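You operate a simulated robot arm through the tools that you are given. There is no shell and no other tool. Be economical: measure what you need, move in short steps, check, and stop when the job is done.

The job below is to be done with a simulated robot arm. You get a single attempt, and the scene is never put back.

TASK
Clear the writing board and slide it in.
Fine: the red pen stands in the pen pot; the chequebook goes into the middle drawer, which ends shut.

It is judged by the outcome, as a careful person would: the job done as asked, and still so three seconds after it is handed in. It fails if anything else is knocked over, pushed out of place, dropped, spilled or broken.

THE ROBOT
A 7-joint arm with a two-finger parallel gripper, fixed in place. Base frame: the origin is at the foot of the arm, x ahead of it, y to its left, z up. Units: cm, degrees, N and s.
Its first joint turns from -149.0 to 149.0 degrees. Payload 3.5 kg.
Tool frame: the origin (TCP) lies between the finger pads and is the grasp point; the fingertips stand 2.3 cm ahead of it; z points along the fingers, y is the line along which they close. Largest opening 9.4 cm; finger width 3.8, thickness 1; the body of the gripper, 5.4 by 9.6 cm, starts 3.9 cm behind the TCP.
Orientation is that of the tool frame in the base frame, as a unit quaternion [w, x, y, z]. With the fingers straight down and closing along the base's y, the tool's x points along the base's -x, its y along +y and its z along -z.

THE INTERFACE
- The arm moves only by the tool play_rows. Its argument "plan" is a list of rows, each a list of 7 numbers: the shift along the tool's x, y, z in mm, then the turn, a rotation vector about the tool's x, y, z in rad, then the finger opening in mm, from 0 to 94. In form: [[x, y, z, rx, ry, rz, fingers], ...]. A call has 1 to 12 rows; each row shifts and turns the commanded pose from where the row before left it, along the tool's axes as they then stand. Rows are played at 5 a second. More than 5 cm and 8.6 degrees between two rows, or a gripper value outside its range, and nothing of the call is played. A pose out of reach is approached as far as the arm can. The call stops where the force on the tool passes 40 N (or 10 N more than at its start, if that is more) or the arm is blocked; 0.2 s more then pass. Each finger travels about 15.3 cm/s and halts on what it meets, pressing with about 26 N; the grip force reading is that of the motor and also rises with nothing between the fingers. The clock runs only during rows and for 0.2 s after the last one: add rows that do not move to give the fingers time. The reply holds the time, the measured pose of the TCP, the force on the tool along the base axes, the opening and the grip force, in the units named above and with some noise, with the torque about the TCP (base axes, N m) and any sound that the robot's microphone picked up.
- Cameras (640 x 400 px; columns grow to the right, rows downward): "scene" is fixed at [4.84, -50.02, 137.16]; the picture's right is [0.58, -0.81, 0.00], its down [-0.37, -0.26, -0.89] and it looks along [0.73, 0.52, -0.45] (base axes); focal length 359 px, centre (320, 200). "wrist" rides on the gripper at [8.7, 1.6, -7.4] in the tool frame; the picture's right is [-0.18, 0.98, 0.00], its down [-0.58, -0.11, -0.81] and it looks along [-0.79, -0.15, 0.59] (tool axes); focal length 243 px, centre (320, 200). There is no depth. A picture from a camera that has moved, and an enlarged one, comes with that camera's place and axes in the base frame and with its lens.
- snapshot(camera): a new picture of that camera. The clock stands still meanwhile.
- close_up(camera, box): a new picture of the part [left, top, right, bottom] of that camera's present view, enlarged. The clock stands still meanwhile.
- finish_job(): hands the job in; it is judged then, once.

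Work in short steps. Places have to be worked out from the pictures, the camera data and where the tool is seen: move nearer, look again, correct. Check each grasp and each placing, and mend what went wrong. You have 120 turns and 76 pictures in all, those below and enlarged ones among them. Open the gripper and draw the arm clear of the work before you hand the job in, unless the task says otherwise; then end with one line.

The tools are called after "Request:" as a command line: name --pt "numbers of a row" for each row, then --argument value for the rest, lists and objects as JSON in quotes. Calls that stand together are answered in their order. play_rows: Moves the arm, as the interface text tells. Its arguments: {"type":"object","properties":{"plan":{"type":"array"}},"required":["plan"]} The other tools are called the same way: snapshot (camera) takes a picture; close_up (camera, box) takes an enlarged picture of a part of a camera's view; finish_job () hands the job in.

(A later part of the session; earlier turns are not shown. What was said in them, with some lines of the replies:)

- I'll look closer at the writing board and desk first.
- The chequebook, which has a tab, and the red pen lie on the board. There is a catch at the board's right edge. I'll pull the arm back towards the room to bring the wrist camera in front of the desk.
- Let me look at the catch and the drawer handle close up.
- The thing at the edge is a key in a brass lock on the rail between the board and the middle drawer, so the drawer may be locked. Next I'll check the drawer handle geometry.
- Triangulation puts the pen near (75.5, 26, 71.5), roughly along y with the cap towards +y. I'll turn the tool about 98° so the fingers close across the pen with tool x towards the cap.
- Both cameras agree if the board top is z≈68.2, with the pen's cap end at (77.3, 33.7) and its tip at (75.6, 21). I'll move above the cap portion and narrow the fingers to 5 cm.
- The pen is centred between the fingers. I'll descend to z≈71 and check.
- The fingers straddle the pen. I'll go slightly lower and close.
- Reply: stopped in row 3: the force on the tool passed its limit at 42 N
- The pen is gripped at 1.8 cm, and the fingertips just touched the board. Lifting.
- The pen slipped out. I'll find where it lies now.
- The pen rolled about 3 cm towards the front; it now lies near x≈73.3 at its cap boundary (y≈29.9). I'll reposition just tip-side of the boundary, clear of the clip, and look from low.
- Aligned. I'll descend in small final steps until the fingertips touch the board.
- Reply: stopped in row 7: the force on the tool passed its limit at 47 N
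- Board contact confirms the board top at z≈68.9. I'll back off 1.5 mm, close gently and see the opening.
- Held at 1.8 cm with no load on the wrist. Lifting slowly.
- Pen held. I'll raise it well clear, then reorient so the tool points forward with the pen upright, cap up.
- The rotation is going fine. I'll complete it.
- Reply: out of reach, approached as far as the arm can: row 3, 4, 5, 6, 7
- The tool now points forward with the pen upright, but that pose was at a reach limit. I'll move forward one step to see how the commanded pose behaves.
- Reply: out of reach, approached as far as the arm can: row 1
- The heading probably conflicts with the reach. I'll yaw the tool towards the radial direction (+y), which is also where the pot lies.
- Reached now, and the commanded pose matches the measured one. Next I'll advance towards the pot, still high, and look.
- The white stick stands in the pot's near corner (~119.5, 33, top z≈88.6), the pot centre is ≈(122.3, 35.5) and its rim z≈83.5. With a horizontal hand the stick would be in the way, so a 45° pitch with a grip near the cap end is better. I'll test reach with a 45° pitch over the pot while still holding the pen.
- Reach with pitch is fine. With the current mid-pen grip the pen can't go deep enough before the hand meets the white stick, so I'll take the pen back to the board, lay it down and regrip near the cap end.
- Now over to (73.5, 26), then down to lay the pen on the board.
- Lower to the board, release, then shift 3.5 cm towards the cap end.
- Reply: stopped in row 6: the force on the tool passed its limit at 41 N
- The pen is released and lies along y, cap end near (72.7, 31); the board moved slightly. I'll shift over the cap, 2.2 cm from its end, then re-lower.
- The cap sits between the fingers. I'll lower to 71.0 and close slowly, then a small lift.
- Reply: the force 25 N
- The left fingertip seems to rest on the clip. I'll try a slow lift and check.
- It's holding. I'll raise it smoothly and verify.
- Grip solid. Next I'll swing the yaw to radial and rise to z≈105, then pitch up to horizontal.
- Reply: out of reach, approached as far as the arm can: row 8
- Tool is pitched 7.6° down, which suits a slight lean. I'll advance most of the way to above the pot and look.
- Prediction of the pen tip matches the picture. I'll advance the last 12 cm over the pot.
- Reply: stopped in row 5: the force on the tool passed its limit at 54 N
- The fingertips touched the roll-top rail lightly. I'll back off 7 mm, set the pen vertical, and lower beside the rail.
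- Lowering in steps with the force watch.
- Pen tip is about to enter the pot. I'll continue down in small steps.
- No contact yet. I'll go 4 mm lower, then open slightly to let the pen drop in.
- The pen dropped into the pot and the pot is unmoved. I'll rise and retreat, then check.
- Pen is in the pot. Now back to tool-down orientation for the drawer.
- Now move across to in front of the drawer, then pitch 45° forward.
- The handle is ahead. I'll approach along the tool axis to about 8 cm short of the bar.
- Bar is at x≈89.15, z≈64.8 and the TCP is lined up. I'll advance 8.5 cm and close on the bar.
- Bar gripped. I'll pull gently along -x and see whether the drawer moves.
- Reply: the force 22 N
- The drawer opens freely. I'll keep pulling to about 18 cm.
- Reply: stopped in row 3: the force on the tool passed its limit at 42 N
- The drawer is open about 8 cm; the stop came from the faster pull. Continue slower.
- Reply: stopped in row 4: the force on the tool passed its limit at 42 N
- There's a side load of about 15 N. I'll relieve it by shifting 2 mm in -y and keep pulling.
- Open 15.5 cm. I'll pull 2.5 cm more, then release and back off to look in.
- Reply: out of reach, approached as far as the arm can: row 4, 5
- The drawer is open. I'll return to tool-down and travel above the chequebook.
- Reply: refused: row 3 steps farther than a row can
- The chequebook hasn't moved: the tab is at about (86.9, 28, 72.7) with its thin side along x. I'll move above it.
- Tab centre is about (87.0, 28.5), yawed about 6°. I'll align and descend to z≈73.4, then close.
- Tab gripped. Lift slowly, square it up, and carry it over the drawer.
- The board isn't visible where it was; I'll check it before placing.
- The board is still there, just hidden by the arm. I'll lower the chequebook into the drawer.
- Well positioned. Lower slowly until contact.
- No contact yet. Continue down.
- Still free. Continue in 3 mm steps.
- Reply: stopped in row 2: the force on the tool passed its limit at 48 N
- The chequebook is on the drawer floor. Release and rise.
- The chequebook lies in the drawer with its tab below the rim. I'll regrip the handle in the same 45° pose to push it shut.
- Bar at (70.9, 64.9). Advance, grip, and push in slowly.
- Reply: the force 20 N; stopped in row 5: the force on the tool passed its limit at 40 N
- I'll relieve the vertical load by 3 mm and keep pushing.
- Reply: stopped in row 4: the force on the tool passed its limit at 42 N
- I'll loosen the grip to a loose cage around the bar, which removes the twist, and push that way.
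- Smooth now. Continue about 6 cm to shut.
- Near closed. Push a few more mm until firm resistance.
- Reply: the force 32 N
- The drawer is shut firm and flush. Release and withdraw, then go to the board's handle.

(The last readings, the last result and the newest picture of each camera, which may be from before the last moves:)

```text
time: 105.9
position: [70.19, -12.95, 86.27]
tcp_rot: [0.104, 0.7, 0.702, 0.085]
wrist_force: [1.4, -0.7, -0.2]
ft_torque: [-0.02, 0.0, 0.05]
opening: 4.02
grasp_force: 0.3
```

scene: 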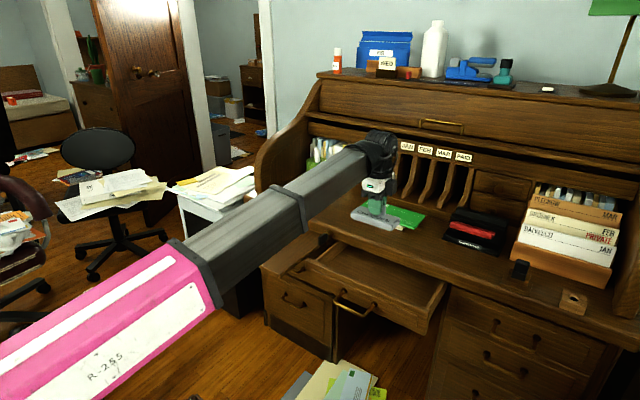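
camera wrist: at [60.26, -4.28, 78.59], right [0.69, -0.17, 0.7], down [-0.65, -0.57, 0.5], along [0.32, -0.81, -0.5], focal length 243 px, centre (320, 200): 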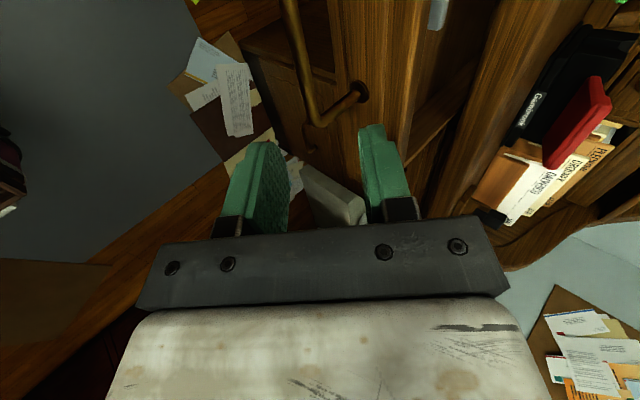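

Move across to above the board handle and look.

Request:
play_rows --pt "45 -9 2 0 0 0 40" --pt "45 -9 2 0 0 0 40" --pt "45 -9 2 0 0 0 40" --pt "45 -9 2 0 0 0 40" --pt "45 -9 2 0 0 0 40" --pt "45 -9 2 0 0 0 40" --pt "45 -9 2 0 0 0 40" --pt "45 -9 2 0 0 0 40" --pt "46 -9 2 0 0 0 40" --pt "0 0 0 0 0 0 40"

Request:
snapshot --camera "wrist"

Request:
close_up --camera "scene" --box '[190, 180, 350, 280]'

```text
time: 108.1
position: [63.23, 27.58, 81.13]
tcp_rot: [0.105, 0.7, 0.701, 0.086]
wrist_force: [-0.1, 0.5, -0.1]
ft_torque: [-0.01, -0.02, 0.01]
opening: 4.02
grasp_force: 0.2
```

```text
7 pictures are left
camera wrist: at [62.8, 36.38, 88.61], right [0.95, -0.18, 0.27], down [-0.32, -0.56, 0.76], along [0.01, -0.81, -0.59], focal length 243 px, centre (320, 200)
```

wrist: 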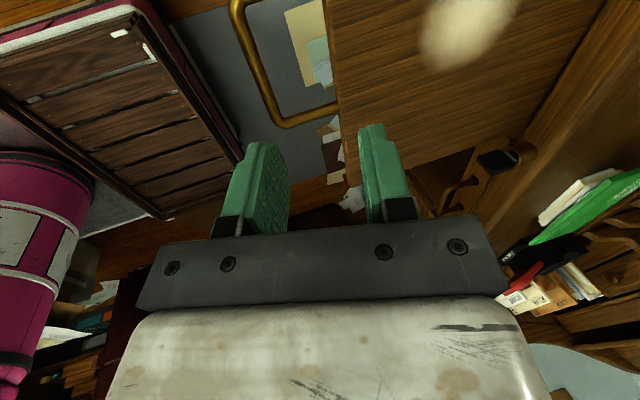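

```text
4.00 times, centred on (270, 230) of scene
camera zoom: at [4.84, -50.02, 137.16], right [0.58, -0.81, 0.0], down [-0.37, -0.26, -0.89], along [0.73, 0.52, -0.45], focal length 1436 px, centre (520, 80)
```

zoom: 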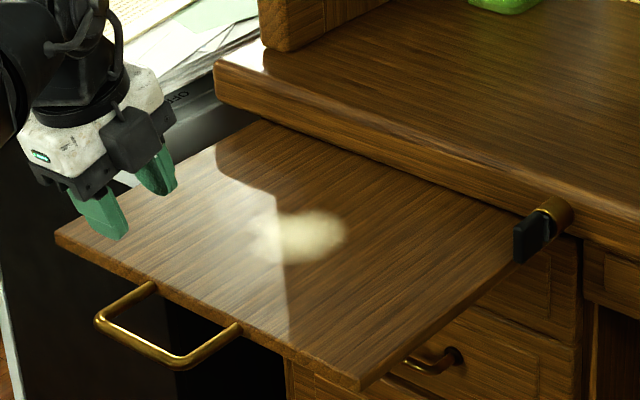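

Bar is at x≈61.8, z≈68.3, y 22.6–32. Descend so the bar lies between the fingers.

Request:
play_rows --pt "0 -46 10 0 0 0 40" --pt "0 0 40 0 0 0 40" --pt "0 0 40 0 0 0 40" --pt "0 0 28 0 0 0 40" --pt "0 0 0 0 0 0 40"

Request:
close_up --camera "scene" --box '[190, 200, 310, 300]'

```text
time: 109.3
position: [61.93, 27.42, 68.65]
tcp_rot: [0.104, 0.7, 0.701, 0.087]
wrist_force: [0.1, 0.2, 1.0]
ft_torque: [-0.03, -0.03, 0.0]
opening: 3.98
grasp_force: 0.0
```

```text
4.00 times, centred on (250, 250) of scene
camera zoom: at [4.84, -50.02, 137.16], right [0.58, -0.81, 0.0], down [-0.37, -0.26, -0.89], along [0.73, 0.52, -0.45], focal length 1436 px, centre (600, 0)
```

zoom: 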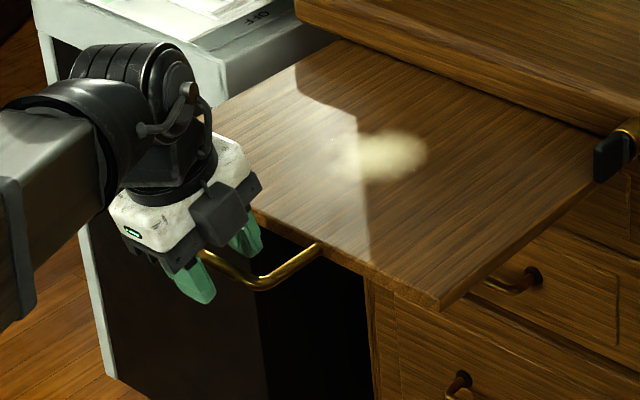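

Bar is straddled. Close to a loose cage and push along +x in small rows.

Request:
play_rows --pt "0 0 0 0 0 0 25" --pt "0 0 0 0 0 0 15" --pt "0 5.8 1.6 0 0 0 15" --pt "0 5.8 1.6 0 0 0 15" --pt "0 5.8 1.6 0 0 0 15" --pt "0 5.8 1.6 0 0 0 15" --pt "0 5.8 1.6 0 0 0 15" --pt "0 5.8 1.6 0 0 0 15"

```text
time: 111.1
position: [65.25, 27.42, 68.74]
tcp_rot: [0.104, 0.7, 0.701, 0.087]
wrist_force: [-2.6, 0.7, -0.4]
ft_torque: [0.02, -0.01, -0.05]
opening: 1.59
grasp_force: 1.2
```

Sliding with low force. Continue.

Request:
play_rows --pt "0 9.6 2.6 0 0 0 15" --pt "0 9.6 2.6 0 0 0 15" --pt "0 9.6 2.6 0 0 0 15" --pt "0 9.6 2.6 0 0 0 15" --pt "0 9.6 2.6 0 0 0 15" --pt "0 9.6 2.6 0 0 0 15" --pt "0 9.6 2.6 0 0 0 15" --pt "0 9.6 2.6 0 0 0 15" --pt "0 9.6 2.6 0 0 0 15" --pt "0 9.6 2.6 0 0 0 15"

Request:
close_up --camera "scene" --box '[200, 180, 360, 280]'

```text
time: 113.3
position: [75.34, 27.26, 68.81]
tcp_rot: [0.104, 0.7, 0.701, 0.086]
wrist_force: [-2.0, -0.5, -2.3]
ft_torque: [0.03, -0.02, -0.07]
opening: 1.64
grasp_force: 1.2
```

```text
4.00 times, centred on (280, 230) of scene
camera zoom: at [4.84, -50.02, 137.16], right [0.58, -0.81, 0.0], down [-0.37, -0.26, -0.89], along [0.73, 0.52, -0.45], focal length 1436 px, centre (480, 80)
```

zoom: 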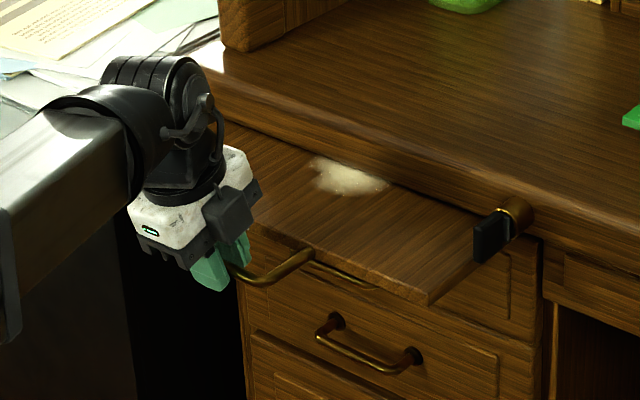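

Sliding well; the pale patch moves with the board, so it's just a mark on it. Continue.

Request:
play_rows --pt "0 8.7 2.3 0 0 0 15" --pt "0 8.7 2.3 0 0 0 15" --pt "0 8.7 2.3 0 0 0 15" --pt "0 8.7 2.3 0 0 0 15" --pt "0 8.7 2.3 0 0 0 15" --pt "0 8.7 2.3 0 0 0 15" --pt "0 8.7 2.3 0 0 0 15"

Request:
close_up --camera "scene" --box '[220, 180, 380, 280]'

```text
time: 114.9
position: [81.47, 27.49, 68.92]
tcp_rot: [0.104, 0.7, 0.701, 0.087]
wrist_force: [-2.0, 0.3, -2.7]
ft_torque: [0.03, -0.01, -0.05]
opening: 1.69
grasp_force: 2.0
```

```text
4.00 times, centred on (300, 230) of scene
camera zoom: at [4.84, -50.02, 137.16], right [0.58, -0.81, 0.0], down [-0.37, -0.26, -0.89], along [0.73, 0.52, -0.45], focal length 1436 px, centre (400, 80)
```

zoom: 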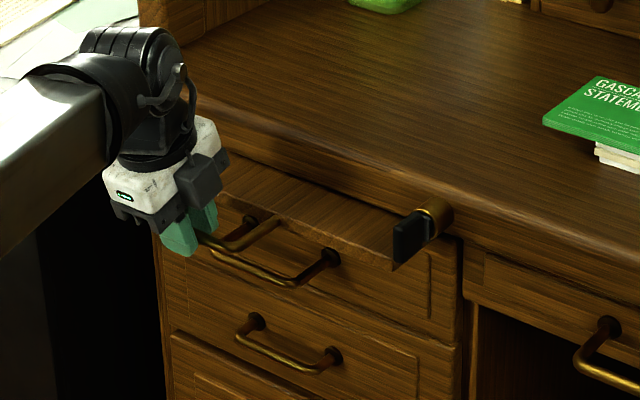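

About 5 cm remain. The key's bow sits beside the board; continue slowly and watch forces.

Request:
play_rows --pt "0 5.8 1.6 0 0 0 15" --pt "0 5.8 1.6 0 0 0 15" --pt "0 5.8 1.6 0 0 0 15" --pt "0 5.8 1.6 0 0 0 15" --pt "0 4.8 1.3 0 0 0 15" --pt "0 3.9 1 0 0 0 15" --pt "0 2.9 0.8 0 0 0 15" --pt "0 0 0 0 0 0 15"

```text
time: 116.7
position: [85.33, 27.55, 68.79]
tcp_rot: [0.104, 0.7, 0.701, 0.086]
wrist_force: [-2.6, 0.7, -3.4]
ft_torque: [0.03, 0.01, -0.04]
opening: 1.67
grasp_force: 2.1
```

Still free. Continue in 3 mm steps to the stop.

Request:
play_rows --pt "0 2.9 0.8 0 0 0 15" --pt "0 2.9 0.8 0 0 0 15" --pt "0 2.9 0.8 0 0 0 15" --pt "0 2.9 0.8 0 0 0 15" --pt "0 2.9 0.8 0 0 0 15" --pt "0 0 0 0 0 0 15"

```text
time: 118.1
position: [86.8, 27.44, 68.81]
tcp_rot: [0.104, 0.7, 0.702, 0.086]
wrist_force: [-1.8, -0.1, -1.9]
ft_torque: [0.05, 0.01, -0.05]
opening: 1.66
grasp_force: 1.6
```

Request:
play_rows --pt "0 2.9 0.8 0 0 0 15" --pt "0 2.9 0.8 0 0 0 15" --pt "0 2.9 0.8 0 0 0 15" --pt "0 2.9 0.8 0 0 0 15" --pt "0 0 0 0 0 0 15"

Request:
close_up --camera "scene" --box '[220, 180, 380, 280]'

```text
time: 119.3
position: [87.92, 27.42, 68.73]
tcp_rot: [0.104, 0.701, 0.701, 0.086]
wrist_force: [-2.0, 0.7, 0.9]
ft_torque: [0.03, -0.01, -0.04]
opening: 1.6
grasp_force: 1.0
```

```text
4.00 times, centred on (300, 230) of scene
camera zoom: at [4.84, -50.02, 137.16], right [0.58, -0.81, 0.0], down [-0.37, -0.26, -0.89], along [0.73, 0.52, -0.45], focal length 1436 px, centre (400, 80)
```

zoom: 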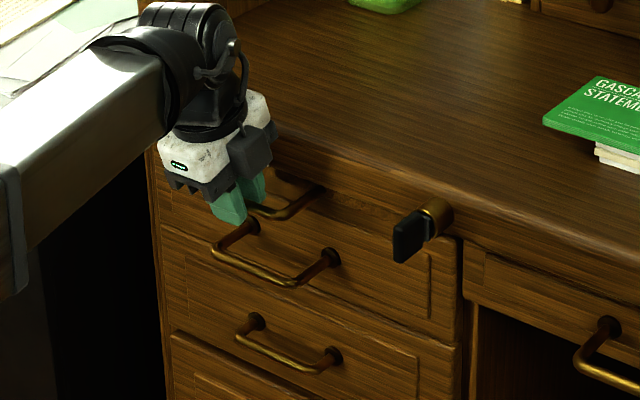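

The board is nearly flush. A few more small steps to find its stop.

Request:
play_rows --pt "0 2 0.5 0 0 0 15" --pt "0 2 0.5 0 0 0 15" --pt "0 2 0.5 0 0 0 15" --pt "0 2 0.5 0 0 0 15" --pt "0 0 0 0 0 0 15"

```text
time: 120.5
position: [88.77, 27.44, 68.88]
tcp_rot: [0.105, 0.7, 0.701, 0.086]
wrist_force: [-2.5, 1.7, -1.9]
ft_torque: [0.07, 0.04, -0.04]
opening: 1.65
grasp_force: 1.3
```

Request:
play_rows --pt "0 2 0.5 0 0 0 15" --pt "0 2 0.5 0 0 0 15" --pt "0 2 0.5 0 0 0 15" --pt "0 2 0.5 0 0 0 15" --pt "0 0 0 0 0 0 15"

```text
time: 121.3
position: [88.89, 27.42, 68.81]
tcp_rot: [0.102, 0.7, 0.702, 0.085]
wrist_force: [-11.3, 1.5, 1.5]
ft_torque: [0.04, -0.57, 0.28]
opening: 1.53
grasp_force: 0.0
stopped in row 4: the force on the tool passed its limit at 44 N (the readings are from after the stop); the commanded pose is now the measured one
```

The torque shows the gripper body touched the desk edge, not the board's stop. I'll back off, pitch to 45° around the bar, and push the last bit.

Request:
play_rows --pt "0 -3 -0.8 0 0 0 20" --pt "0 0 0 -0.13 0 0 20" --pt "0 0 0 -0.13 0 0 20" --pt "0 0 0 -0.13 0 0 20" --pt "0 0 0 -0.13 0 0 20" --pt "0 0 0 0 0 0 15"

Request:
play_rows --pt "0 2 2 0 0 0 15" --pt "0 2 2 0 0 0 15" --pt "0 2 2 0 0 0 15" --pt "0 2 2 0 0 0 15" --pt "0 0 0 0 0 0 15"

```text
time: 122.7
position: [88.74, 27.33, 68.83]
tcp_rot: [0.279, 0.65, 0.656, 0.263]
wrist_force: [-3.8, -0.4, -6.8]
ft_torque: [0.07, 0.01, -0.1]
opening: 1.83
grasp_force: 3.3
```

```text
time: 123.9
position: [89.77, 27.39, 68.8]
tcp_rot: [0.279, 0.651, 0.655, 0.263]
wrist_force: [-20.0, 1.5, -6.6]
ft_torque: [0.21, 0.12, -0.36]
opening: 2.08
grasp_force: 6.0
```

Resistance rises to 20 N; one more nudge to confirm it's the stop.

Request:
play_rows --pt "0 1.5 1.5 0 0 0 15" --pt "0 1 1 0 0 0 15" --pt "0 0 0 0 0 0 15"

```text
time: 124.5
position: [89.7, 27.45, 68.63]
tcp_rot: [0.277, 0.652, 0.656, 0.259]
wrist_force: [-10.2, 2.6, -3.7]
ft_torque: [0.06, 0.09, -0.21]
opening: 1.98
grasp_force: 5.2
stopped in row 2: the force on the tool passed its limit at 42 N (the readings are from after the stop); the commanded pose is now the measured one
```

Firm stop reached. Open and withdraw well clear.

Request:
play_rows --pt "0 -2 -2 0 0 0 30" --pt "0 0 0 0 0 0 36" --pt "0 0 -25 0 0 0 36" --pt "0 0 -40 0 0 0 36" --pt "0 0 -45 0 0 0 36" --pt "0 0 -45 0 0 0 36" --pt "0 0 -40 0.131 0 0 36" --pt "0 0 -40 0.131 0 0 36" --pt "0 0 -40 0.131 0 0 36" --pt "0 0 -40 0.131 0 0 36" --pt "0 0 -40 0.131 0 0 36"

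Request:
snapshot --camera "scene"

```text
time: 126.9
position: [68.82, 28.28, 96.67]
tcp_rot: [0.051, 0.706, 0.705, 0.035]
wrist_force: [0.1, -0.6, -0.4]
ft_torque: [-0.01, -0.01, -0.02]
opening: 3.62
grasp_force: 0.0
```

```text
1 pictures are left
```

scene: 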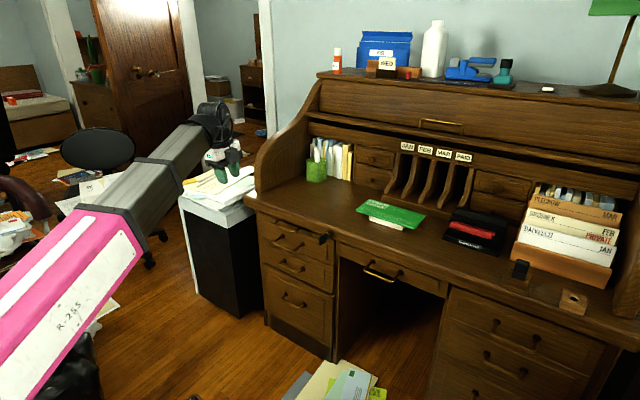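

Board in and drawer shut. The last picture goes to the pot and front together.

Request:
close_up --camera "scene" --box '[250, 130, 442, 290]'

```text
2.50 times, centred on (346, 210) of scene
camera zoom: at [4.84, -50.02, 137.16], right [0.58, -0.81, 0.0], down [-0.37, -0.26, -0.89], along [0.73, 0.52, -0.45], focal length 897 px, centre (255, 175)
```

zoom: 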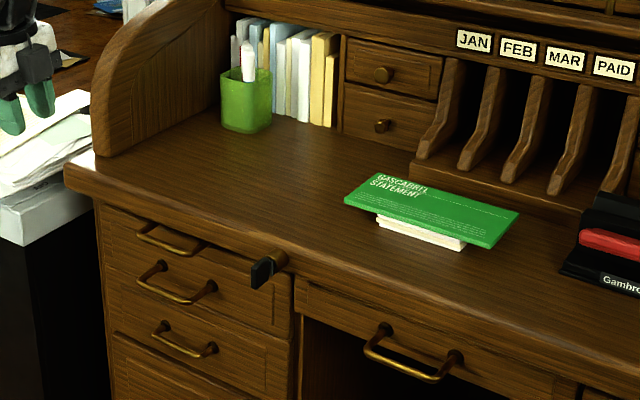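

The pen is in the pot, the drawer is shut, the board is flush, and the arm is clear with the gripper open. Handing in.

Request:
finish_job

```text
The job is handed in.
```

The red pen is standing in the pot, the chequebook is in the middle drawer with the drawer shut, and the cleared writing board is slid fully in.
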